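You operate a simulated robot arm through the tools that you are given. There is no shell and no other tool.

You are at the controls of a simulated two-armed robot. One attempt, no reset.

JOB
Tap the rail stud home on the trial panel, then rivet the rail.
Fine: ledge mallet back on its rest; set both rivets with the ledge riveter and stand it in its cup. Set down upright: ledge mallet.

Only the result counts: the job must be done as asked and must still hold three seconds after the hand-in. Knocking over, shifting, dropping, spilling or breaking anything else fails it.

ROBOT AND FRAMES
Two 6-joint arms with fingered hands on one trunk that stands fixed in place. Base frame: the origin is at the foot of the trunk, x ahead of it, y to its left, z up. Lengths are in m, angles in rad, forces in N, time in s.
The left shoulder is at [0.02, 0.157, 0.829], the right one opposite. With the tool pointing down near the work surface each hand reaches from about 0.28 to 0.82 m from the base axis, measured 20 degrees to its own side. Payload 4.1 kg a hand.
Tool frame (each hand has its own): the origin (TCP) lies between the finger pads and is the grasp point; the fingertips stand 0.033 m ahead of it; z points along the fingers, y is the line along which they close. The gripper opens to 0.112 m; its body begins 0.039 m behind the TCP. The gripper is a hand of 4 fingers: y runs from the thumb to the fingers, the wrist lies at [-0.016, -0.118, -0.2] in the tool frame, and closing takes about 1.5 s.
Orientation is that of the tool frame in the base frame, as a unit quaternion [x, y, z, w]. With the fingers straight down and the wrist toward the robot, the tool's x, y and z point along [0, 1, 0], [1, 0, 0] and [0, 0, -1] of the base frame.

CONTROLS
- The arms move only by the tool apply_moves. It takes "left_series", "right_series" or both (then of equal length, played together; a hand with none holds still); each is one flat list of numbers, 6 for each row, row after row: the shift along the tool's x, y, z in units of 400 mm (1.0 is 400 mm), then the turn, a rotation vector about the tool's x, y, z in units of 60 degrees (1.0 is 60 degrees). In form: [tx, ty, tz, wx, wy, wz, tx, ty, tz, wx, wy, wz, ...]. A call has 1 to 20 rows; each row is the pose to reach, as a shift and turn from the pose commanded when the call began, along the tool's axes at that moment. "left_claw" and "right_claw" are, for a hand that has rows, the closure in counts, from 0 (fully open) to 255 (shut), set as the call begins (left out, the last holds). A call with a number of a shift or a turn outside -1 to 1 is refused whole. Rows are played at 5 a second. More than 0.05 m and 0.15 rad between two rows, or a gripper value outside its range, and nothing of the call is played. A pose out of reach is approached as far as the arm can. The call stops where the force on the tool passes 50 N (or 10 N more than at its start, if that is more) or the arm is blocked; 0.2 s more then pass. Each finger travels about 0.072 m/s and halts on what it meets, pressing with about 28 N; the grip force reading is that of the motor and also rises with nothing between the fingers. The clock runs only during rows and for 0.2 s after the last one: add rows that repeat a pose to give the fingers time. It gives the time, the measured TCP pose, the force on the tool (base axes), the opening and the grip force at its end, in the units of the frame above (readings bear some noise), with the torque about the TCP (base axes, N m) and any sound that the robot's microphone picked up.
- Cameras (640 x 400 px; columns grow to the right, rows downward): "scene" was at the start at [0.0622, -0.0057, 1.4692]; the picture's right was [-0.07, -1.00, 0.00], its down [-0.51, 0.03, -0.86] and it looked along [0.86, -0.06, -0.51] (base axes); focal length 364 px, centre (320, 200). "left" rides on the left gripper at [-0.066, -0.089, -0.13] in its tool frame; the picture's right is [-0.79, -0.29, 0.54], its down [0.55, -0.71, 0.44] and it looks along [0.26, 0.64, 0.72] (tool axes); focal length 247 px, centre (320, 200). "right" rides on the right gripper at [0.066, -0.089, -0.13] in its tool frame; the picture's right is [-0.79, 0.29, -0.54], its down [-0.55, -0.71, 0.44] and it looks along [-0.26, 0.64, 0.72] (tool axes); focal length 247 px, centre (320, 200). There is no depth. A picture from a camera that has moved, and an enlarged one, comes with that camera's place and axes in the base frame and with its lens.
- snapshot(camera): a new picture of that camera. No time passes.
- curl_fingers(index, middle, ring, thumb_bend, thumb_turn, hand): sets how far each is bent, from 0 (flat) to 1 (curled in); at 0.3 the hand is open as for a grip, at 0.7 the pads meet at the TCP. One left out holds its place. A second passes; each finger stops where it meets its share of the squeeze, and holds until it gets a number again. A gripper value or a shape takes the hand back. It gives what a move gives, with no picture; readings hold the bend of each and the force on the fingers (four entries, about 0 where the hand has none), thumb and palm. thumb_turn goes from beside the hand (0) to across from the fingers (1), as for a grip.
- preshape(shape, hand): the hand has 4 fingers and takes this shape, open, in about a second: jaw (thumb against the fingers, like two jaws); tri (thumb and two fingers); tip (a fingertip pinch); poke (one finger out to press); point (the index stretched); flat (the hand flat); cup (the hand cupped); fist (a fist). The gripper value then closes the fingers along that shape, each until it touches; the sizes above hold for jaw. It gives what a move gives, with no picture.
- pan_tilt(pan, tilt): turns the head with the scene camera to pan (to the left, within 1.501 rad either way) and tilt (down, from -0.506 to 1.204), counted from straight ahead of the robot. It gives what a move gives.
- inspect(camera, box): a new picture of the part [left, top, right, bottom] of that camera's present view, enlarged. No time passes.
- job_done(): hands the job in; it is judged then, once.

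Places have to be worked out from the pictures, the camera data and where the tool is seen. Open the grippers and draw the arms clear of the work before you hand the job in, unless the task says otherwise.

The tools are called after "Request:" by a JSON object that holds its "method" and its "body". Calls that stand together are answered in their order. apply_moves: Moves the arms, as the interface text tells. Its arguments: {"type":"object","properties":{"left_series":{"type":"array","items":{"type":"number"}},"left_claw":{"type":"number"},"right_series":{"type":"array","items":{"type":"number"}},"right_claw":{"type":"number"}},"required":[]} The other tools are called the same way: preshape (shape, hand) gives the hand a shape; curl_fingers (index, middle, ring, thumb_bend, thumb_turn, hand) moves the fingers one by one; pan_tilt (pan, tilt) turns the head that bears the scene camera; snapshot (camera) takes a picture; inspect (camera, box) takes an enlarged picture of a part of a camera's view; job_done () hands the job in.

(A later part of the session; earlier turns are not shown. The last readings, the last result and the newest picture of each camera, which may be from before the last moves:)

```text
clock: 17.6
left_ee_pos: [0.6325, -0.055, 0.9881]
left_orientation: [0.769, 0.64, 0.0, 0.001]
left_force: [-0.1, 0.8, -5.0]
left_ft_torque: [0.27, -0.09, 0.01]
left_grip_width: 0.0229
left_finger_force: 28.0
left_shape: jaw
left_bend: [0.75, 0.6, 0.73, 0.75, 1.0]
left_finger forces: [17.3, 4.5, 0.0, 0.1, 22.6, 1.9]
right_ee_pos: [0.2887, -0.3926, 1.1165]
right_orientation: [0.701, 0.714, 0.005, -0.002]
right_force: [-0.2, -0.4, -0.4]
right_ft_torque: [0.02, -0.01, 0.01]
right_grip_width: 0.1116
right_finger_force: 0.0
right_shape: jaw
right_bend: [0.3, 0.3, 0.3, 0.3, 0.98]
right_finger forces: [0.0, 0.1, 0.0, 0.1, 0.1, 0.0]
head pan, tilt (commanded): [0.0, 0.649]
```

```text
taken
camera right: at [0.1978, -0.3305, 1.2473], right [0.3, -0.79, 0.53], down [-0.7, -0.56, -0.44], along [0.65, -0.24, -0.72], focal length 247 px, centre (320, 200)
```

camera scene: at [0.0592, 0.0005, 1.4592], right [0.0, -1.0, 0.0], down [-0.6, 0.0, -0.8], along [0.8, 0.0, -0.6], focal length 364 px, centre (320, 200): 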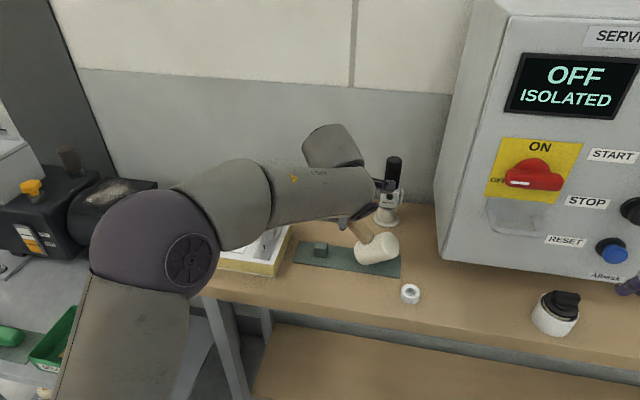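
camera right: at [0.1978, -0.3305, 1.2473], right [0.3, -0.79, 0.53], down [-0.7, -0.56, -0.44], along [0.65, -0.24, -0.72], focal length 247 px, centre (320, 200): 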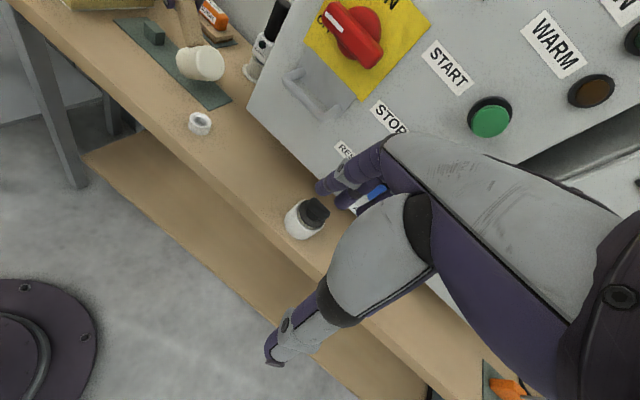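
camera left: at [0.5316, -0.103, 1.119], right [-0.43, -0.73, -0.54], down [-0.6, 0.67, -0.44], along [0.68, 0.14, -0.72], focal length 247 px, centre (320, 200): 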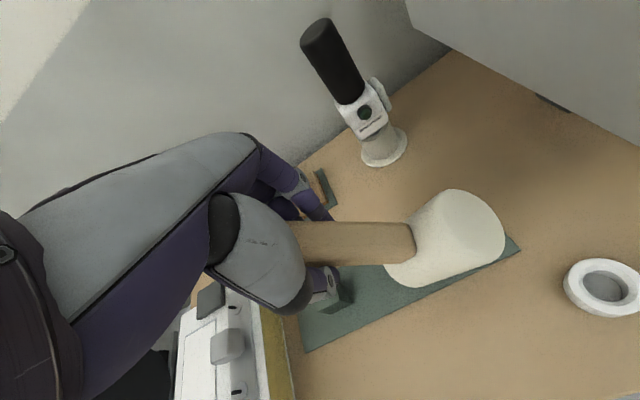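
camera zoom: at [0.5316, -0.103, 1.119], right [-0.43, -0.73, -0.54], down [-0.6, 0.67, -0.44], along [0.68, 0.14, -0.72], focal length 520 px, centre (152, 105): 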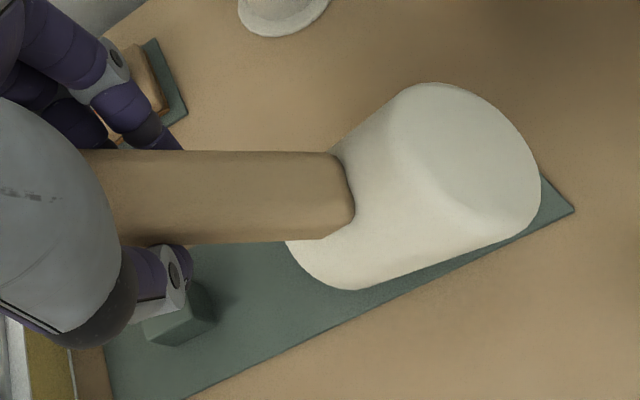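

The mallet hangs tilted about 55–60° and rests against the palm. I'll roll the hand about its closing axis to bring the head level again, starting with 30° while rising slightly, then look.

Request:
{"method": "apply_moves", "body": {"left_series": [0, 0, -0.025, 0, -0.06, 0, 0, 0, -0.05, 0, -0.12, 0, 0, 0, -0.06, 0, -0.2, 0, 0, 0, -0.06, 0, -0.3, 0, 0, 0, -0.06, 0, -0.4, 0, 0, 0, -0.06, 0, -0.5, 0, 0, 0, -0.06, 0, -0.5, 0]}}

Request:
{"method": "inspect", "body": {"camera": "scene", "box": [260, 160, 440, 290]}}

Request:
{"method": "snapshot", "body": {"camera": "left"}}

Request:
{"method": "snapshot", "body": {"camera": "scene"}}

```text
clock: 19.1
left_ee_pos: [0.6333, -0.0551, 1.0134]
left_orientation: [0.743, 0.618, -0.198, 0.165]
left_force: [0.7, 0.0, -5.3]
left_ft_torque: [0.4, -0.1, 0.0]
left_grip_width: 0.023
left_finger_force: 28.0
left_shape: jaw
left_bend: [0.75, 0.6, 0.73, 0.75, 1.0]
left_finger forces: [16.3, 4.8, 0.0, 0.0, 22.8, 3.3]
right_ee_pos: [0.2883, -0.3922, 1.1172]
right_orientation: [0.7, 0.714, 0.006, -0.002]
right_force: [1.4, -0.1, -0.2]
right_ft_torque: [0.07, -0.01, 0.01]
right_grip_width: 0.1116
right_finger_force: 0.1
right_shape: jaw
right_bend: [0.3, 0.3, 0.3, 0.3, 0.98]
right_finger forces: [0.0, 0.0, 0.0, 0.0, 0.0, 0.1]
head pan, tilt (commanded): [0.0, 0.649]
```

```text
3.08 times, centred on (350, 225) of scene
camera zoom: at [0.0592, 0.0005, 1.4592], right [0.0, -1.0, 0.0], down [-0.6, 0.0, -0.8], along [0.8, 0.0, -0.6], focal length 1119 px, centre (228, 123)
```

zoom: 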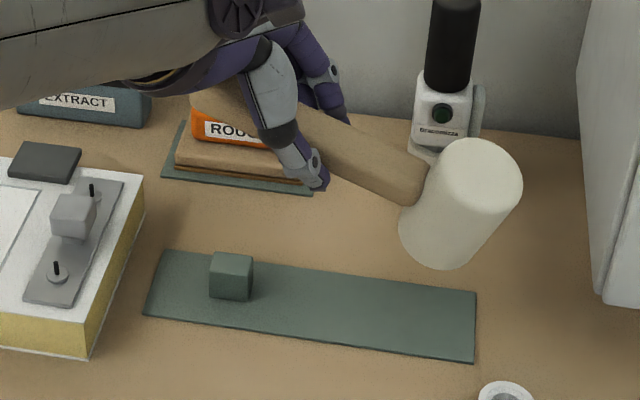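

```text
taken
camera left: at [0.5456, -0.0301, 1.158], right [-0.46, -0.89, -0.07], down [-0.65, 0.39, -0.65], along [0.61, -0.25, -0.75], focal length 247 px, centre (320, 200)
```

left: 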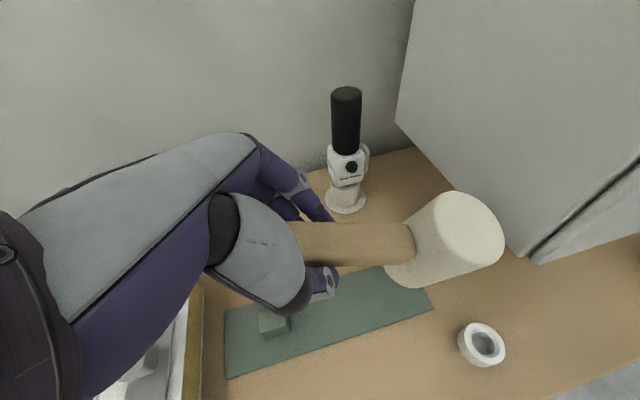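

```text
taken
camera scene: at [0.0592, 0.0005, 1.4592], right [0.0, -1.0, 0.0], down [-0.6, 0.0, -0.8], along [0.8, 0.0, -0.6], focal length 364 px, centre (320, 200)
```

scene: 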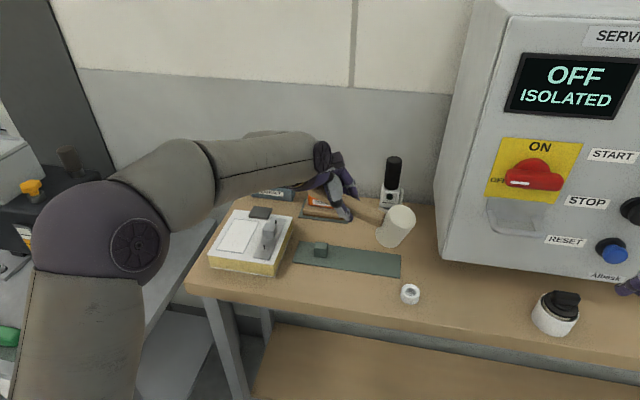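

The remaining tilt is about 27°. I'll continue rolling the hand by another 27° in place.

Request:
{"method": "apply_moves", "body": {"left_series": [0, 0, 0, 0, -0.09, 0, 0, 0, 0, 0, -0.18, 0, 0, 0, 0, 0, -0.27, 0, 0, 0, 0, 0, -0.36, 0, 0, 0, 0, 0, -0.45, 0, 0, 0, 0, 0, -0.45, 0]}}

Request:
{"method": "inspect", "body": {"camera": "scene", "box": [260, 160, 440, 290]}}

Request:
{"method": "snapshot", "body": {"camera": "left"}}

Request:
{"method": "snapshot", "body": {"camera": "right"}}

```text
clock: 20.6
left_ee_pos: [0.6327, -0.0554, 1.0131]
left_orientation: [0.676, 0.562, -0.367, 0.305]
left_force: [0.9, -0.7, -4.9]
left_ft_torque: [0.42, -0.14, -0.02]
left_grip_width: 0.0229
left_finger_force: 28.3
left_shape: jaw
left_bend: [0.75, 0.6, 0.73, 0.75, 1.0]
left_finger forces: [15.4, 5.0, 0.0, 0.1, 23.0, 3.7]
right_ee_pos: [0.2884, -0.3925, 1.1162]
right_orientation: [0.701, 0.714, 0.005, -0.002]
right_force: [0.3, 0.1, -0.5]
right_ft_torque: [0.03, -0.04, 0.02]
right_grip_width: 0.1119
right_finger_force: 0.0
right_shape: jaw
right_bend: [0.3, 0.3, 0.3, 0.3, 0.98]
right_finger forces: [0.0, 0.1, 0.0, 0.0, 0.0, 0.1]
head pan, tilt (commanded): [0.0, 0.649]
```

```text
3.08 times, centred on (350, 225) of scene
camera zoom: at [0.0592, 0.0005, 1.4592], right [0.0, -1.0, 0.0], down [-0.6, 0.0, -0.8], along [0.8, 0.0, -0.6], focal length 1119 px, centre (228, 123)
```

zoom: 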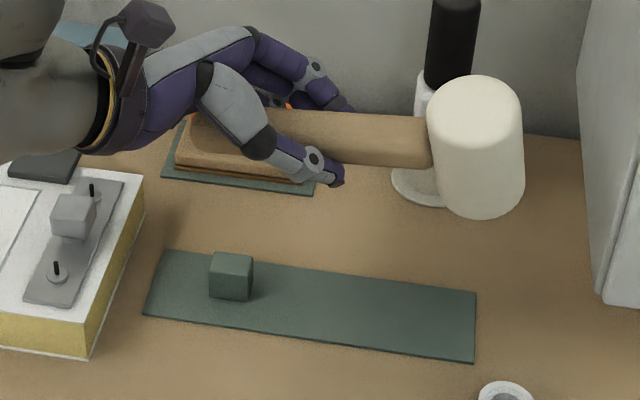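

```text
taken
camera left: at [0.5575, 0.034, 1.1388], right [-0.44, -0.82, 0.37], down [-0.71, 0.07, -0.7], along [0.55, -0.57, -0.61], focal length 247 px, centre (320, 200)
```

left: 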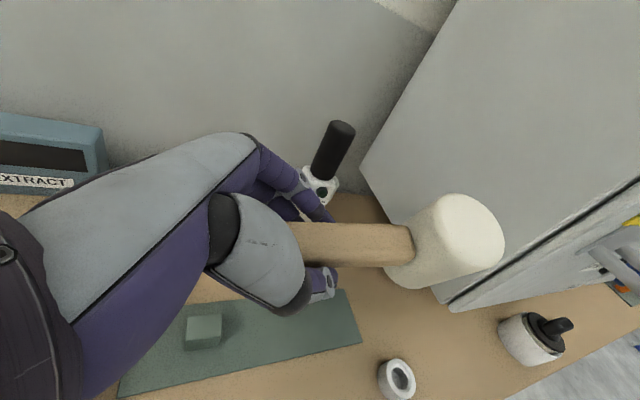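

```text
taken
camera right: at [0.1977, -0.3305, 1.2473], right [0.3, -0.79, 0.53], down [-0.7, -0.56, -0.44], along [0.65, -0.24, -0.72], focal length 247 px, centre (320, 200)
```

right: 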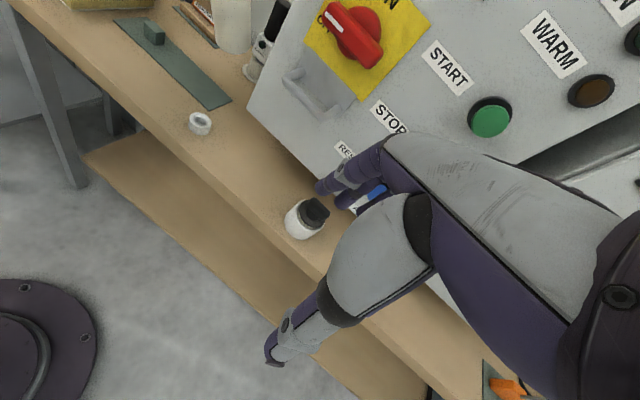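

The mallet looks nearly level now. I'll zoom in closely to measure any residual tilt.

Request:
{"method": "inspect", "body": {"camera": "scene", "box": [335, 175, 415, 235]}}

Request:
{"method": "inspect", "body": {"camera": "left", "box": [270, 170, 530, 320]}}

```text
6.67 times, centred on (375, 205) of scene
camera zoom: at [0.0592, 0.0005, 1.4592], right [0.0, -1.0, 0.0], down [-0.6, 0.0, -0.8], along [0.8, 0.0, -0.6], focal length 2425 px, centre (-47, 167)
```

zoom: 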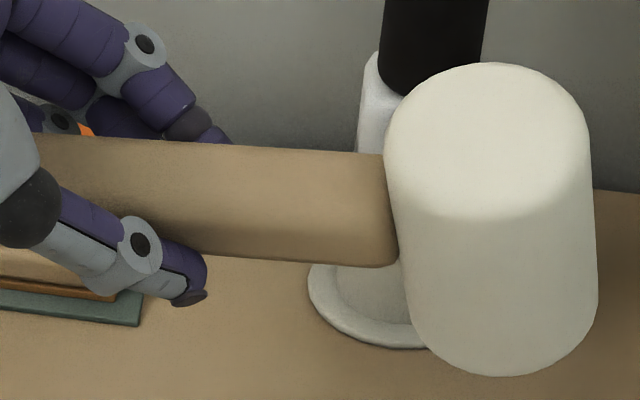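

```text
2.46 times, centred on (400, 245) of left
camera zoom: at [0.5575, 0.034, 1.1388], right [-0.44, -0.82, 0.37], down [-0.71, 0.07, -0.7], along [0.55, -0.57, -0.61], focal length 608 px, centre (123, 89)
```

zoom: 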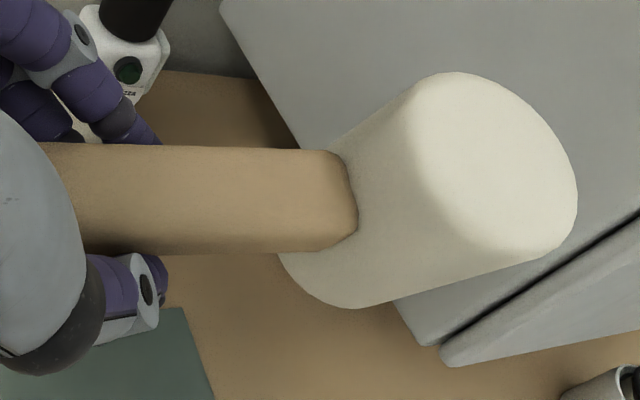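

The mallet now overshoots by about 11°: head slightly high, yawed about 10° too far, and its top leaning a little toward the robot. I'll apply a combined corrective turn of the hand and measure again.

Request:
{"method": "apply_moves", "body": {"left_series": [0, 0, 0, -0.012, 0.048, -0.062, 0, 0, 0, -0.024, 0.096, -0.124, 0, 0, 0, -0.035, 0.144, -0.187, 0, 0, 0, -0.047, 0.1915, -0.2487, 0, 0, 0, -0.047, 0.1915, -0.2487]}}

Request:
{"method": "inspect", "body": {"camera": "scene", "box": [290, 165, 430, 260]}}

Request:
{"method": "inspect", "body": {"camera": "left", "box": [270, 170, 530, 320]}}

Request:
{"method": "inspect", "body": {"camera": "right", "box": [110, 0, 290, 120]}}

```text
clock: 21.8
left_ee_pos: [0.6333, -0.0544, 1.0126]
left_orientation: [0.622, 0.682, -0.32, 0.214]
left_force: [-0.9, -0.3, -4.5]
left_ft_torque: [0.46, -0.02, -0.03]
left_grip_width: 0.023
left_finger_force: 27.9
left_shape: jaw
left_bend: [0.75, 0.6, 0.73, 0.75, 1.0]
left_finger forces: [16.4, 5.7, 0.1, 0.0, 22.3, 3.8]
right_ee_pos: [0.2895, -0.3917, 1.1176]
right_orientation: [0.701, 0.713, 0.005, -0.002]
right_force: [-0.5, 0.1, 0.2]
right_ft_torque: [0.0, 0.03, 0.01]
right_grip_width: 0.1121
right_finger_force: 0.0
right_shape: jaw
right_bend: [0.3, 0.3, 0.3, 0.3, 0.98]
right_finger forces: [0.0, 0.0, 0.0, 0.0, 0.1, 0.1]
head pan, tilt (commanded): [0.0, 0.649]
```

```text
4.21 times, centred on (360, 212) of scene
camera zoom: at [0.0592, 0.0005, 1.4592], right [0.0, -1.0, 0.0], down [-0.6, 0.0, -0.8], along [0.8, 0.0, -0.6], focal length 1532 px, centre (152, 147)
```

zoom: 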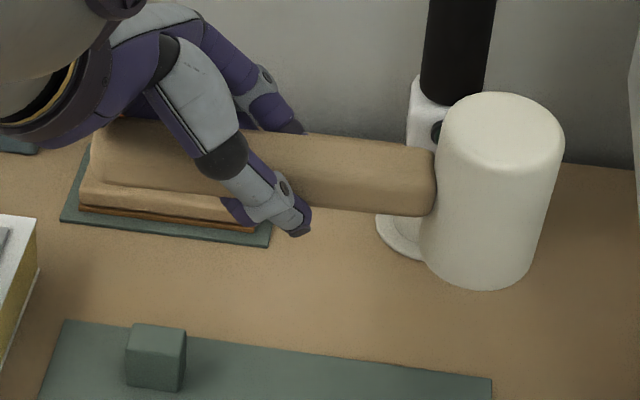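

```text
2.46 times, centred on (400, 245) of left
camera zoom: at [0.5671, -0.0118, 1.1645], right [-0.23, -0.95, 0.22], down [-0.82, 0.07, -0.57], along [0.52, -0.31, -0.8], focal length 608 px, centre (123, 89)
```

zoom: 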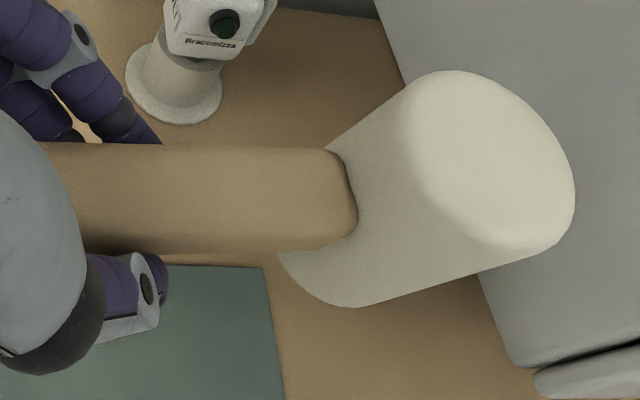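

```text
3.33 times, centred on (200, 60) of right
camera zoom: at [0.1978, -0.3305, 1.2473], right [0.3, -0.79, 0.53], down [-0.7, -0.56, -0.44], along [0.65, -0.24, -0.72], focal length 823 px, centre (720, 667)
```

zoom: 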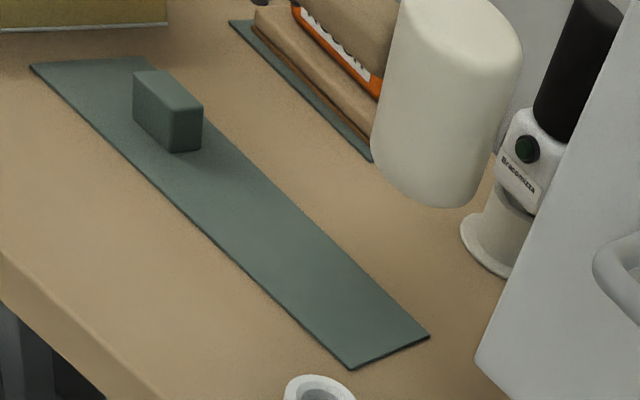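

The mallet is now within about 2° of level, with a slight 5° roll left, and its head sits near (0.615, -0.158). I'll trim the roll and shift so the head comes over its original spot (0.610, -0.140), still high above the rest.

Request:
{"method": "apply_moves", "body": {"left_series": [0.0155, 0.0005, -0.0154, 0.044, -0.004, -0.018, 0.0311, 0.001, -0.0308, 0.0875, -0.008, -0.0365, 0.0311, 0.001, -0.0308, 0.0875, -0.008, -0.0365]}}

Request:
{"method": "inspect", "body": {"camera": "scene", "box": [290, 165, 430, 260]}}

Request:
{"method": "inspect", "body": {"camera": "left", "box": [240, 150, 540, 350]}}

Request:
{"method": "inspect", "body": {"camera": "right", "box": [110, 0, 290, 120]}}

```text
clock: 22.6
left_ee_pos: [0.6339, -0.0377, 1.0125]
left_orientation: [0.617, 0.677, -0.358, 0.181]
left_force: [0.1, 0.1, -4.4]
left_ft_torque: [0.44, -0.05, 0.03]
left_grip_width: 0.023
left_finger_force: 28.1
left_shape: jaw
left_bend: [0.75, 0.6, 0.73, 0.75, 1.0]
left_finger forces: [16.9, 5.9, 0.1, 0.0, 22.3, 3.8]
right_ee_pos: [0.2895, -0.3931, 1.1171]
right_orientation: [0.7, 0.714, 0.005, -0.002]
right_force: [-0.1, 0.3, 0.4]
right_ft_torque: [-0.02, 0.01, 0.01]
right_grip_width: 0.1118
right_finger_force: 0.0
right_shape: jaw
right_bend: [0.3, 0.3, 0.3, 0.3, 0.98]
right_finger forces: [0.0, 0.0, 0.1, 0.0, 0.0, 0.1]
head pan, tilt (commanded): [0.0, 0.649]
```

```text
4.21 times, centred on (360, 212) of scene
camera zoom: at [0.0592, 0.0004, 1.4592], right [0.0, -1.0, 0.0], down [-0.6, 0.0, -0.8], along [0.8, 0.0, -0.6], focal length 1532 px, centre (152, 147)
```

zoom: 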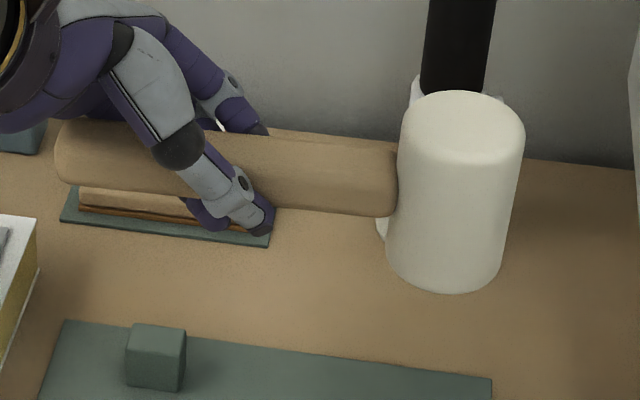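

```text
2.00 times, centred on (390, 250) of left
camera zoom: at [0.5828, 0.0106, 1.1691], right [-0.25, -0.94, 0.25], down [-0.87, 0.09, -0.49], along [0.43, -0.34, -0.83], focal length 494 px, centre (180, 100)
```

zoom: 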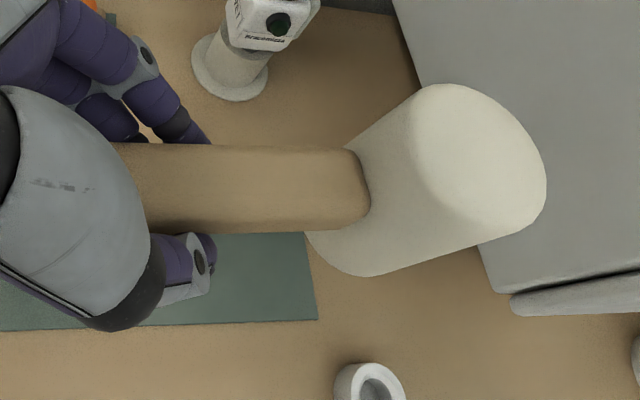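

```text
3.33 times, centred on (200, 60) of right
camera zoom: at [0.1978, -0.3305, 1.2473], right [0.3, -0.79, 0.53], down [-0.7, -0.56, -0.44], along [0.65, -0.24, -0.72], focal length 823 px, centre (720, 667)
```

zoom: 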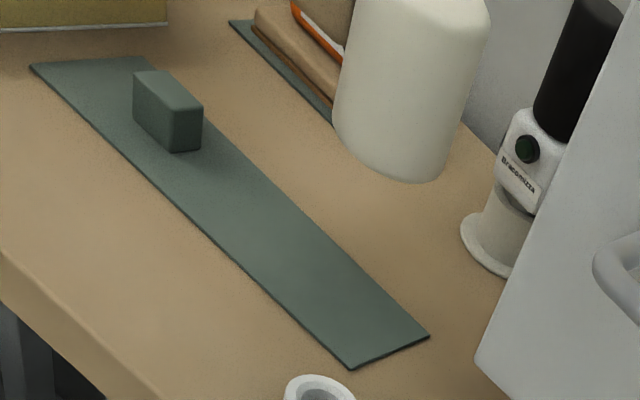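

The mallet now looks level within about 1°. To find its height and position I'll zoom tightly on the head and compare its apparent width with the original.

Request:
{"method": "inspect", "body": {"camera": "scene", "box": [370, 180, 418, 240]}}

Request:
{"method": "inspect", "body": {"camera": "scene", "box": [295, 180, 395, 240]}}

```text
6.67 times, centred on (394, 210) of scene
camera zoom: at [0.0592, 0.0004, 1.4592], right [0.0, -1.0, 0.0], down [-0.6, 0.0, -0.8], along [0.8, 0.0, -0.6], focal length 2425 px, centre (-173, 133)
```

zoom: 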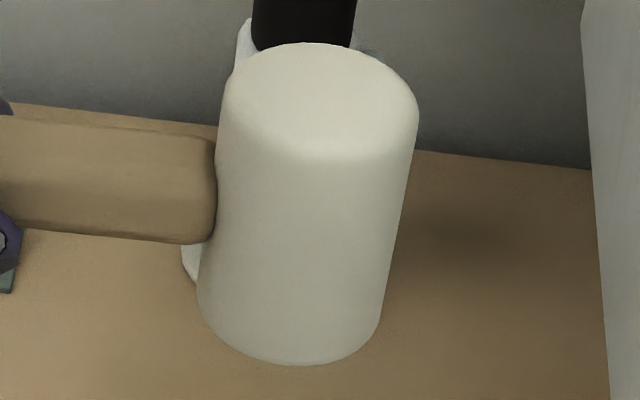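

```text
6.40 times, centred on (345, 210) of scene
camera zoom: at [0.0592, 0.0004, 1.4592], right [0.0, -1.0, 0.0], down [-0.6, 0.0, -0.8], along [0.8, 0.0, -0.6], focal length 2328 px, centre (160, 136)
```

zoom: 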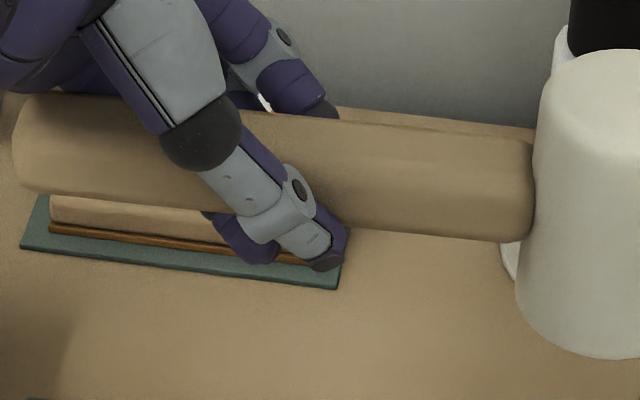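

Comparing apparent sizes, the head top is now near z≈1.055 and its x,y are about right, so it must drop roughly 0.105 m. I'll lower 0.085 m first and check again.

Request:
{"method": "apply_moves", "body": {"left_series": [0.0365, 0.0139, 0.036, 0, 0, 0, 0.073, 0.0278, 0.072, 0, 0, 0, 0.1095, 0.0416, 0.1081, 0, 0, 0, 0.146, 0.0555, 0.1441, 0, 0, 0, 0.146, 0.0555, 0.1441, 0, 0, 0]}}

Request:
{"method": "inspect", "body": {"camera": "scene", "box": [280, 210, 420, 298]}}

Request:
{"method": "inspect", "body": {"camera": "right", "box": [110, 0, 290, 120]}}

Request:
{"method": "snapshot", "body": {"camera": "left"}}

```text
clock: 23.8
left_ee_pos: [0.6329, -0.0376, 0.9272]
left_orientation: [0.618, 0.676, -0.357, 0.182]
left_force: [0.1, 0.4, -5.3]
left_ft_torque: [0.43, -0.08, -0.01]
left_grip_width: 0.023
left_finger_force: 27.8
left_shape: jaw
left_bend: [0.75, 0.6, 0.73, 0.75, 1.0]
left_finger forces: [17.3, 5.9, 0.1, 0.1, 22.2, 3.9]
right_ee_pos: [0.2882, -0.3932, 1.1173]
right_orientation: [0.7, 0.714, 0.005, -0.002]
right_force: [0.0, 0.4, 0.4]
right_ft_torque: [0.0, 0.0, -0.01]
right_grip_width: 0.1121
right_finger_force: 0.0
right_shape: jaw
right_bend: [0.3, 0.3, 0.3, 0.3, 0.98]
right_finger forces: [0.0, 0.0, 0.1, 0.1, 0.0, 0.0]
head pan, tilt (commanded): [0.0, 0.649]
```

```text
4.55 times, centred on (350, 254) of scene
camera zoom: at [0.0592, 0.0005, 1.4592], right [0.0, -1.0, 0.0], down [-0.6, 0.0, -0.8], along [0.8, 0.0, -0.6], focal length 1654 px, centre (184, -46)
```

zoom: 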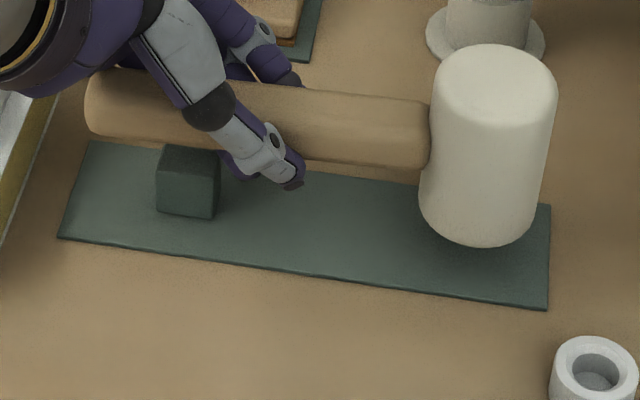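

```text
3.33 times, centred on (200, 60) of right
camera zoom: at [0.1977, -0.3305, 1.2473], right [0.3, -0.79, 0.53], down [-0.7, -0.56, -0.44], along [0.65, -0.24, -0.72], focal length 823 px, centre (720, 667)
```

zoom: 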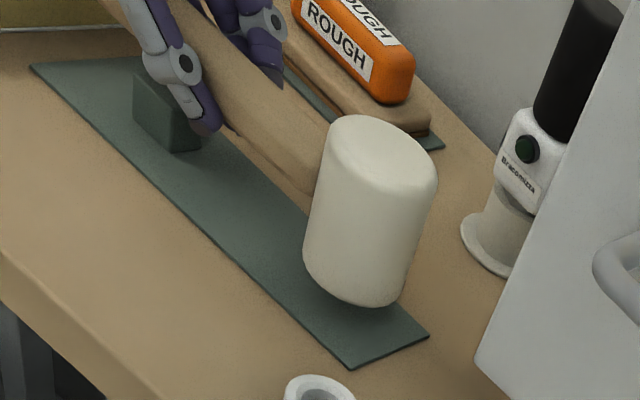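

```text
taken
camera left: at [0.5822, 0.0113, 1.0837], right [-0.25, -0.94, 0.25], down [-0.87, 0.09, -0.49], along [0.44, -0.34, -0.83], focal length 247 px, centre (320, 200)
```

left: 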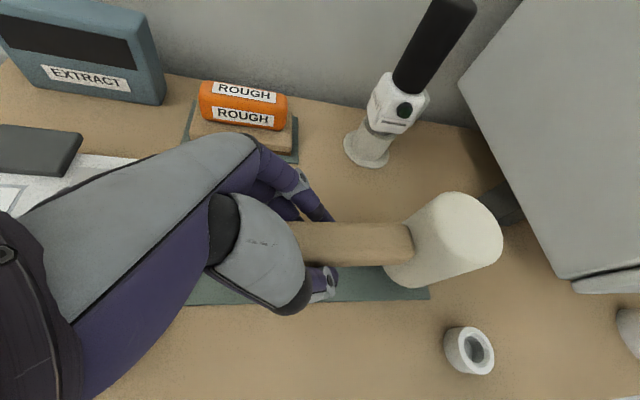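

About 0.02 m remains and the horizontal match is within 2–3 mm. Before the final drop I'll check the clearance between the lower finger and the support block.

Request:
{"method": "inspect", "body": {"camera": "scene", "box": [300, 215, 360, 262]}}

Request:
{"method": "inspect", "body": {"camera": "right", "box": [130, 0, 210, 55]}}

```text
8.51 times, centred on (330, 238) of scene
camera zoom: at [0.0592, 0.0005, 1.4592], right [0.0, -1.0, 0.0], down [-0.6, 0.0, -0.8], along [0.8, 0.0, -0.6], focal length 3096 px, centre (235, -128)
```

zoom: 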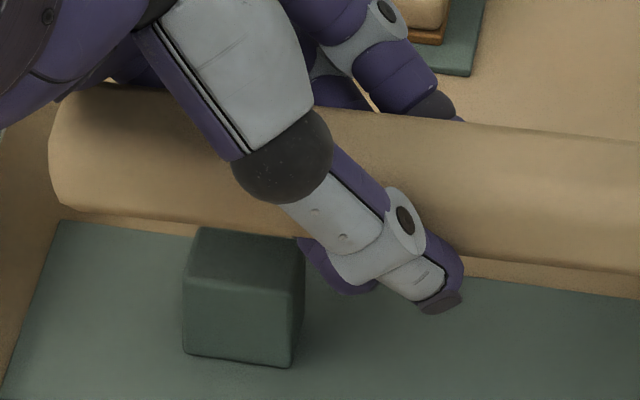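

```text
7.27 times, centred on (170, 28) of right
camera zoom: at [0.1977, -0.3305, 1.2473], right [0.3, -0.79, 0.53], down [-0.7, -0.56, -0.44], along [0.65, -0.24, -0.72], focal length 1796 px, centre (1411, 1454)
```

zoom: 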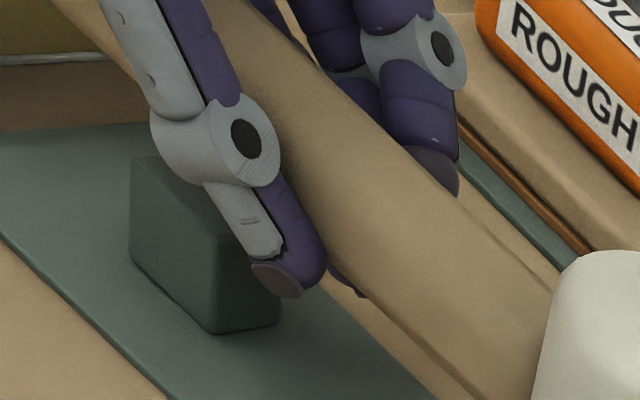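

The ring finger under the handle would pass close to the support block, so for this temporary set-down I'll shift 6 mm further to -y and trim the yaw by 1.5°. Then I lower 15 mm.

Request:
{"method": "apply_moves", "body": {"left_series": [-0.0165, 0.0067, 0.0141, 0.017, 0.0065, 0.017, -0.0079, 0.01, 0.0226, 0.017, 0.0065, 0.017, 0.0007, 0.0132, 0.0311, 0.017, 0.0065, 0.017, 0.0093, 0.0165, 0.0395, 0.017, 0.0065, 0.017, 0.0093, 0.0165, 0.0395, 0.017, 0.0065, 0.017]}}

Request:
{"method": "inspect", "body": {"camera": "scene", "box": [280, 210, 420, 298]}}

Request:
{"method": "inspect", "body": {"camera": "right", "box": [110, 0, 290, 120]}}

```text
clock: 24.9
left_ee_pos: [0.6369, -0.0457, 0.9115]
left_orientation: [0.627, 0.668, -0.359, 0.178]
left_force: [1.8, -1.0, 1.2]
left_ft_torque: [0.54, -0.23, -0.06]
left_grip_width: 0.0229
left_finger_force: 28.2
left_shape: jaw
left_bend: [0.75, 0.6, 0.73, 0.75, 1.0]
left_finger forces: [17.3, 6.0, 4.9, 0.0, 22.4, 3.9]
right_ee_pos: [0.289, -0.3926, 1.1172]
right_orientation: [0.7, 0.714, 0.005, -0.001]
right_force: [-0.2, -0.8, 0.1]
right_ft_torque: [0.0, -0.01, 0.0]
right_grip_width: 0.1116
right_finger_force: 0.1
right_shape: jaw
right_bend: [0.3, 0.3, 0.3, 0.3, 0.98]
right_finger forces: [0.1, 0.0, 0.1, 0.1, 0.0, 0.1]
head pan, tilt (commanded): [0.0, 0.649]
```

```text
4.55 times, centred on (350, 254) of scene
camera zoom: at [0.0591, 0.0004, 1.4592], right [0.0, -1.0, 0.0], down [-0.6, 0.0, -0.8], along [0.8, 0.0, -0.6], focal length 1654 px, centre (184, -46)
```

zoom: 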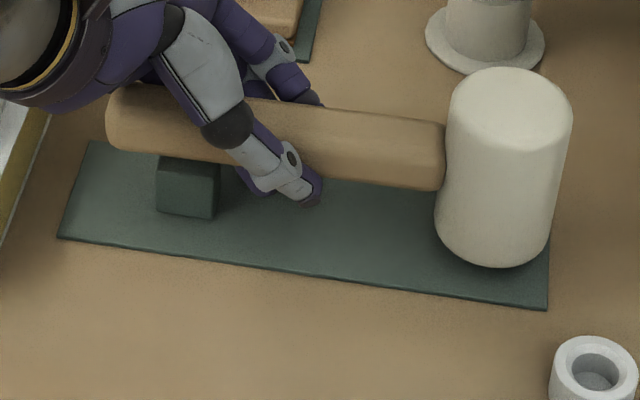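

```text
3.33 times, centred on (200, 60) of right
camera zoom: at [0.1976, -0.3306, 1.2473], right [0.3, -0.79, 0.53], down [-0.7, -0.56, -0.45], along [0.65, -0.24, -0.72], focal length 823 px, centre (720, 667)
```

zoom: 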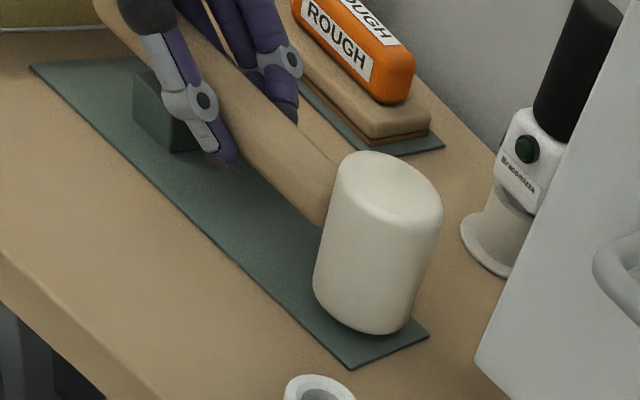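

The tool force rose by about 6 N and the ring finger now feels 4.9 N, so it is touching something while the head is still about 7 mm up. I'll look closer.

Request:
{"method": "inspect", "body": {"camera": "scene", "box": [305, 225, 365, 272]}}

Request:
{"method": "inspect", "body": {"camera": "right", "box": [130, 0, 210, 55]}}

Request:
{"method": "inspect", "body": {"camera": "scene", "box": [360, 225, 415, 285]}}

```text
8.51 times, centred on (335, 248) of scene
camera zoom: at [0.0591, 0.0004, 1.4592], right [0.0, -1.0, 0.0], down [-0.6, 0.0, -0.8], along [0.8, 0.0, -0.6], focal length 3096 px, centre (192, -213)
```

zoom: 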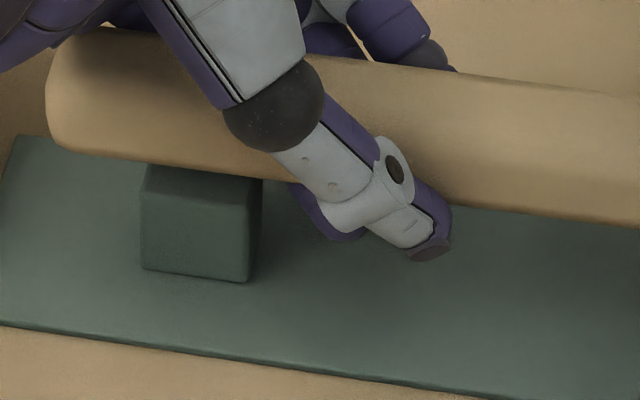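

```text
7.27 times, centred on (170, 28) of right
camera zoom: at [0.1976, -0.3306, 1.2473], right [0.3, -0.79, 0.53], down [-0.7, -0.56, -0.45], along [0.65, -0.24, -0.72], focal length 1796 px, centre (1411, 1454)
```

zoom: 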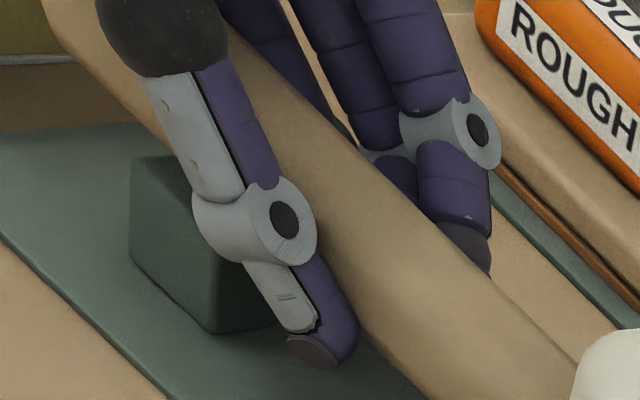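

```text
6.67 times, centred on (388, 255) of scene
camera zoom: at [0.0591, 0.0004, 1.4592], right [0.0, -1.0, 0.0], down [-0.6, 0.0, -0.8], along [0.8, 0.0, -0.6], focal length 2425 px, centre (-130, -167)
```

zoom: 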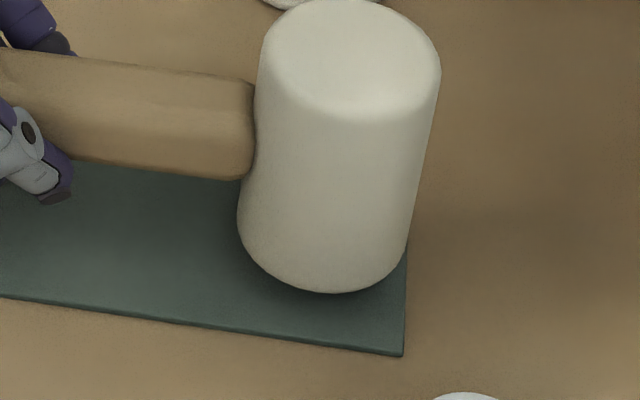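

The ring fingertip, curled under the handle with no load on it, has met the mat. I'll rise 6 mm, then straighten just that finger while the thumb, index and middle keep the grip.

Request:
{"method": "apply_moves", "body": {"left_series": [-0.0103, -0.0038, -0.0102, 0, 0, 0, -0.0103, -0.0038, -0.0102, 0, 0, 0]}}

Request:
{"method": "curl_fingers", "body": {"hand": "left", "ring": 0.3}}

Request:
{"method": "inspect", "body": {"camera": "scene", "box": [280, 210, 420, 298]}}

Request:
{"method": "inspect", "body": {"camera": "right", "box": [110, 0, 290, 120]}}

```text
clock: 25.6
left_ee_pos: [0.6348, -0.0444, 0.9182]
left_orientation: [0.626, 0.668, -0.36, 0.177]
left_force: [-0.3, -0.9, -5.6]
left_ft_torque: [0.42, -0.07, -0.01]
left_grip_width: 0.0227
left_finger_force: 28.3
left_shape: jaw
left_bend: [0.75, 0.6, 0.73, 0.75, 1.0]
left_finger forces: [17.3, 5.9, 0.0, 0.0, 22.2, 3.9]
right_ee_pos: [0.289, -0.393, 1.1155]
right_orientation: [0.7, 0.714, 0.005, -0.001]
right_force: [-0.2, -0.3, 0.1]
right_ft_torque: [0.02, 0.02, 0.04]
right_grip_width: 0.112
right_finger_force: 0.1
right_shape: jaw
right_bend: [0.3, 0.3, 0.3, 0.3, 0.98]
right_finger forces: [0.1, 0.1, 0.1, 0.1, 0.0, 0.0]
head pan, tilt (commanded): [0.0, 0.649]
```

```text
clock: 26.6
left_ee_pos: [0.6361, -0.0452, 0.9186]
left_orientation: [0.627, 0.668, -0.36, 0.178]
left_force: [0.1, -0.1, -5.8]
left_ft_torque: [0.38, -0.05, 0.01]
left_grip_width: 0.0254
left_finger_force: 24.4
left_shape: fingers
left_bend: [0.75, 0.6, 0.3, 0.75, 1.0]
left_finger forces: [17.4, 6.0, 0.0, 0.0, 22.2, 3.8]
right_ee_pos: [0.2892, -0.392, 1.1153]
right_orientation: [0.7, 0.714, 0.006, -0.002]
right_force: [0.1, -1.4, 0.5]
right_ft_torque: [0.0, -0.02, -0.01]
right_grip_width: 0.1121
right_finger_force: 0.2
right_shape: jaw
right_bend: [0.3, 0.3, 0.3, 0.3, 0.98]
right_finger forces: [0.1, 0.1, 0.0, 0.0, 0.1, 0.1]
head pan, tilt (commanded): [0.0, 0.649]
```

```text
4.55 times, centred on (350, 254) of scene
camera zoom: at [0.0592, 0.0005, 1.4592], right [0.0, -1.0, 0.0], down [-0.6, 0.0, -0.8], along [0.8, 0.0, -0.6], focal length 1654 px, centre (184, -46)
```

zoom: 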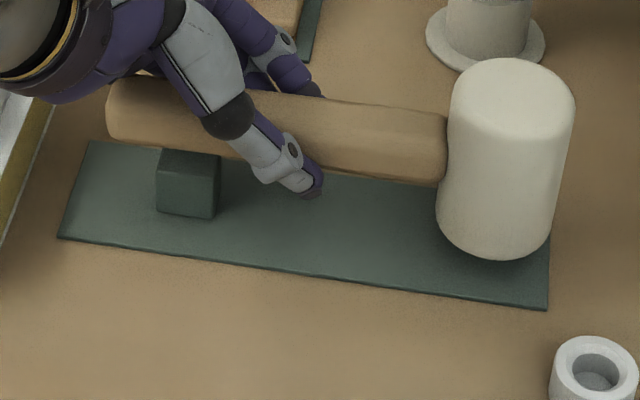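

```text
3.33 times, centred on (200, 60) of right
camera zoom: at [0.1978, -0.3305, 1.2473], right [0.3, -0.79, 0.53], down [-0.7, -0.56, -0.44], along [0.65, -0.24, -0.72], focal length 823 px, centre (720, 667)
```

zoom: 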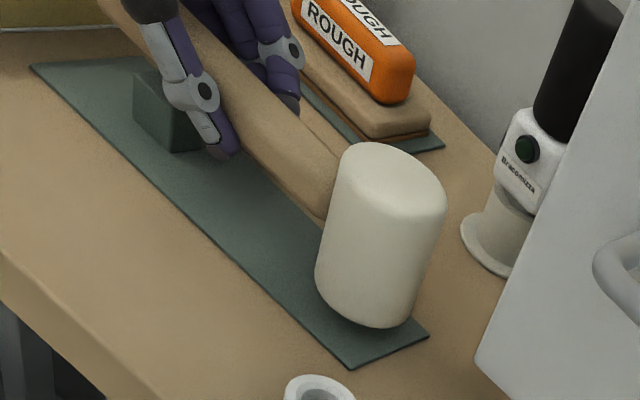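

Only the ring finger opened; the mallet is still held. I'll shift 5 mm to +y to match the original place and lower 12 mm in small steps.

Request:
{"method": "apply_moves", "body": {"left_series": [0.0085, -0.0005, -0.0085, 0, 0, 0, 0.0154, 0.0021, -0.0017, 0, 0, 0, 0.0223, 0.0046, 0.0051, 0, 0, 0, 0.0257, 0.0059, 0.0085, 0, 0, 0, 0.0291, 0.0072, 0.0119, 0, 0, 0]}}

Request:
{"method": "inspect", "body": {"camera": "scene", "box": [280, 210, 420, 298]}}

Request:
{"method": "inspect", "body": {"camera": "right", "box": [110, 0, 290, 120]}}

```text
clock: 27.8
left_ee_pos: [0.6381, -0.0399, 0.9107]
left_orientation: [0.627, 0.668, -0.357, 0.183]
left_force: [1.0, 1.8, 27.0]
left_ft_torque: [0.71, -1.92, 0.08]
left_grip_width: 0.0254
left_finger_force: 40.9
left_shape: fingers
left_bend: [0.75, 0.6, 0.3, 0.75, 1.0]
left_finger forces: [17.3, 6.0, 32.4, 0.0, 22.3, 3.9]
right_ee_pos: [0.2894, -0.3921, 1.1155]
right_orientation: [0.7, 0.714, 0.005, -0.001]
right_force: [0.8, 0.2, -0.5]
right_ft_torque: [0.04, -0.01, 0.0]
right_grip_width: 0.1117
right_finger_force: 0.0
right_shape: jaw
right_bend: [0.3, 0.3, 0.3, 0.3, 0.98]
right_finger forces: [0.1, 0.0, 0.0, 0.0, 0.0, 0.0]
head pan, tilt (commanded): [0.0, 0.649]
```

```text
4.55 times, centred on (350, 254) of scene
camera zoom: at [0.0583, 0.0006, 1.4593], right [0.0, -1.0, 0.0], down [-0.6, 0.0, -0.8], along [0.8, 0.0, -0.6], focal length 1654 px, centre (184, -46)
```

zoom: 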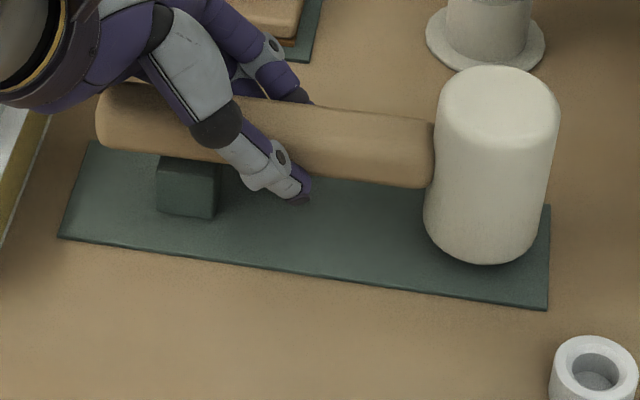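

```text
3.33 times, centred on (200, 60) of right
camera zoom: at [0.197, -0.3304, 1.2475], right [0.3, -0.79, 0.53], down [-0.7, -0.56, -0.45], along [0.65, -0.24, -0.72], focal length 823 px, centre (720, 667)
```

zoom: 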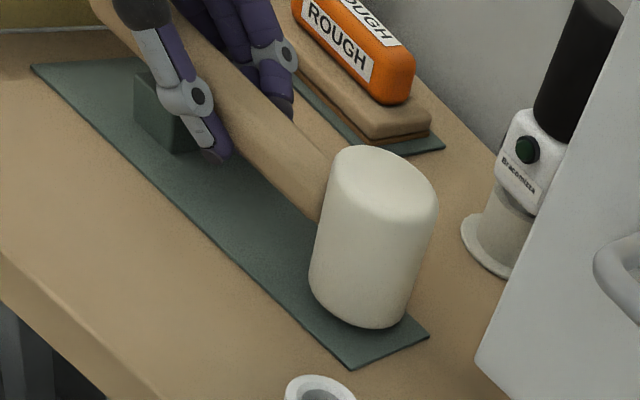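

The straightened ring finger now reaches the bench behind the handle (32 N), so I'll back up 6 mm at once. Then I'll curl that finger fully under the handle, which should shorten its reach.

Request:
{"method": "apply_moves", "body": {"left_series": [-0.0103, -0.0038, -0.0102, 0, 0, 0, -0.0206, -0.0077, -0.0204, 0, 0, 0, -0.0206, -0.0077, -0.0204, 0, 0, 0]}}

Request:
{"method": "curl_fingers", "body": {"hand": "left", "ring": 1.0}}

Request:
{"method": "inspect", "body": {"camera": "scene", "box": [280, 210, 420, 298]}}

Request:
{"method": "inspect", "body": {"camera": "right", "box": [130, 0, 210, 55]}}

```text
clock: 28.6
left_ee_pos: [0.636, -0.0403, 0.916]
left_orientation: [0.626, 0.669, -0.361, 0.174]
left_force: [0.2, -0.3, -5.1]
left_ft_torque: [0.46, -0.08, 0.0]
left_grip_width: 0.0253
left_finger_force: 25.1
left_shape: fingers
left_bend: [0.75, 0.6, 0.3, 0.75, 1.0]
left_finger forces: [17.5, 6.0, 0.0, 0.1, 22.2, 3.9]
right_ee_pos: [0.2881, -0.3927, 1.1162]
right_orientation: [0.7, 0.714, 0.005, -0.001]
right_force: [-0.3, 0.3, 0.2]
right_ft_torque: [0.01, -0.03, 0.02]
right_grip_width: 0.1118
right_finger_force: 0.2
right_shape: jaw
right_bend: [0.3, 0.3, 0.3, 0.3, 0.98]
right_finger forces: [0.1, 0.0, 0.0, 0.0, 0.0, 0.1]
head pan, tilt (commanded): [0.0, 0.649]
```

```text
clock: 29.6
left_ee_pos: [0.6371, -0.0403, 0.9191]
left_orientation: [0.626, 0.668, -0.36, 0.177]
left_force: [-0.3, 0.5, -5.5]
left_ft_torque: [0.43, -0.05, 0.01]
left_grip_width: 0.0255
left_finger_force: 44.9
left_shape: fingers
left_bend: [0.75, 0.61, 0.8, 0.75, 1.0]
left_finger forces: [19.4, 3.1, 25.4, 0.0, 26.7, 14.8]
right_ee_pos: [0.2898, -0.3924, 1.1158]
right_orientation: [0.699, 0.715, 0.006, -0.002]
right_force: [-0.3, -1.2, 1.5]
right_ft_torque: [-0.02, 0.03, -0.01]
right_grip_width: 0.1121
right_finger_force: 0.0
right_shape: jaw
right_bend: [0.3, 0.3, 0.3, 0.3, 0.98]
right_finger forces: [0.0, 0.1, 0.0, 0.1, 0.0, 0.0]
head pan, tilt (commanded): [0.0, 0.649]
```

```text
4.55 times, centred on (350, 254) of scene
camera zoom: at [0.0592, 0.0005, 1.4592], right [0.0, -1.0, 0.0], down [-0.6, 0.0, -0.8], along [0.8, 0.0, -0.6], focal length 1654 px, centre (184, -46)
```

zoom: 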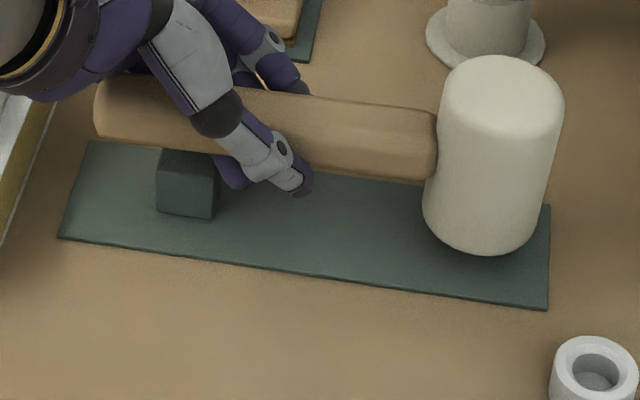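

```text
7.27 times, centred on (170, 28) of right
camera zoom: at [0.1978, -0.3305, 1.2473], right [0.3, -0.79, 0.53], down [-0.7, -0.56, -0.44], along [0.65, -0.24, -0.72], focal length 1796 px, centre (1411, 1454)
```

zoom: 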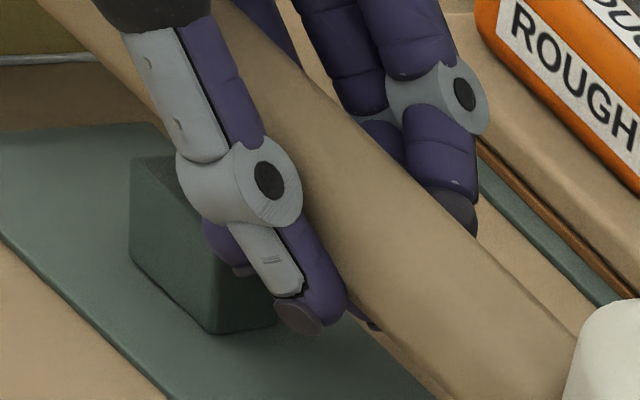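

With the ring finger curled under it, the handle is clamped against the palm (ring 25 N, palm 15 N) and the mallet stays level. This is a firm enough hold to tap with, so I'll lift and carry the head over the stud at about (0.666, 0.111), staying high.

Request:
{"method": "apply_moves", "body": {"left_series": [-0.048, -0.018, -0.047, 0, 0, 0, -0.0955, -0.0355, -0.094, 0, 0, 0, -0.143, -0.053, -0.141, 0, 0, 0, -0.191, -0.071, -0.1885, 0, 0, 0, -0.1383, -0.057, -0.2474, 0, 0, 0, -0.0856, -0.043, -0.3063, 0, 0, 0, -0.0329, -0.029, -0.3652, 0, 0, 0, 0.0198, -0.015, -0.4241, 0, 0, 0, 0.0725, -0.001, -0.483, 0, 0, 0, 0.1252, 0.013, -0.5419, 0, 0, 0, 0.1779, 0.027, -0.6008, 0, 0, 0, 0.2305, 0.041, -0.6595, 0, 0, 0, 0.2305, 0.041, -0.6595, 0, 0, 0]}}

Request:
{"method": "snapshot", "body": {"camera": "scene"}}

Request:
{"method": "inspect", "body": {"camera": "scene", "box": [200, 160, 340, 280]}}

Request:
{"method": "snapshot", "body": {"camera": "left"}}

```text
clock: 32.4
left_ee_pos: [0.6938, 0.2086, 1.029]
left_orientation: [0.626, 0.668, -0.361, 0.177]
left_force: [-1.3, 0.3, -4.8]
left_ft_torque: [0.43, -0.07, 0.04]
left_grip_width: 0.0257
left_finger_force: 44.4
left_shape: fingers
left_bend: [0.75, 0.62, 0.8, 0.75, 1.0]
left_finger forces: [19.9, 3.3, 24.6, 0.0, 26.2, 15.1]
right_ee_pos: [0.2899, -0.3928, 1.1167]
right_orientation: [0.7, 0.714, 0.006, -0.002]
right_force: [0.3, -0.1, -0.2]
right_ft_torque: [0.01, -0.04, -0.02]
right_grip_width: 0.1117
right_finger_force: 0.0
right_shape: jaw
right_bend: [0.3, 0.3, 0.3, 0.3, 0.98]
right_finger forces: [0.1, 0.1, 0.0, 0.1, 0.1, 0.0]
head pan, tilt (commanded): [0.0, 0.649]
```

```text
taken
camera scene: at [0.0592, 0.0005, 1.4592], right [0.0, -1.0, 0.0], down [-0.6, 0.0, -0.8], along [0.8, 0.0, -0.6], focal length 364 px, centre (320, 200)
```

scene: 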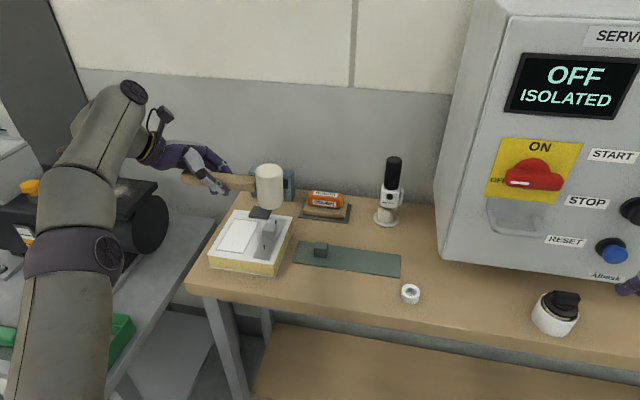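

```text
3.33 times, centred on (270, 220) of scene
camera zoom: at [0.0592, 0.0005, 1.4592], right [0.0, -1.0, 0.0], down [-0.6, 0.0, -0.8], along [0.8, 0.0, -0.6], focal length 1213 px, centre (487, 133)
```

zoom: 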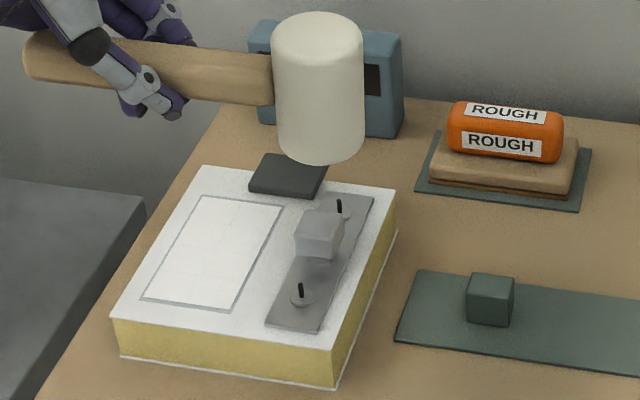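

```text
taken
camera left: at [0.6442, 0.2592, 1.186], right [-0.27, -0.93, 0.25], down [-0.86, 0.12, -0.49], along [0.43, -0.35, -0.83], focal length 247 px, centre (320, 200)
```

left: 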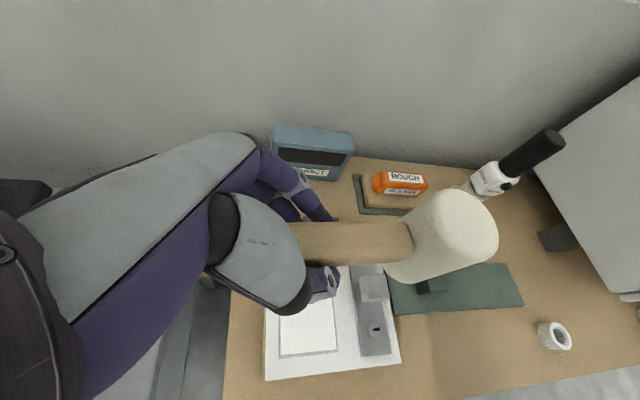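

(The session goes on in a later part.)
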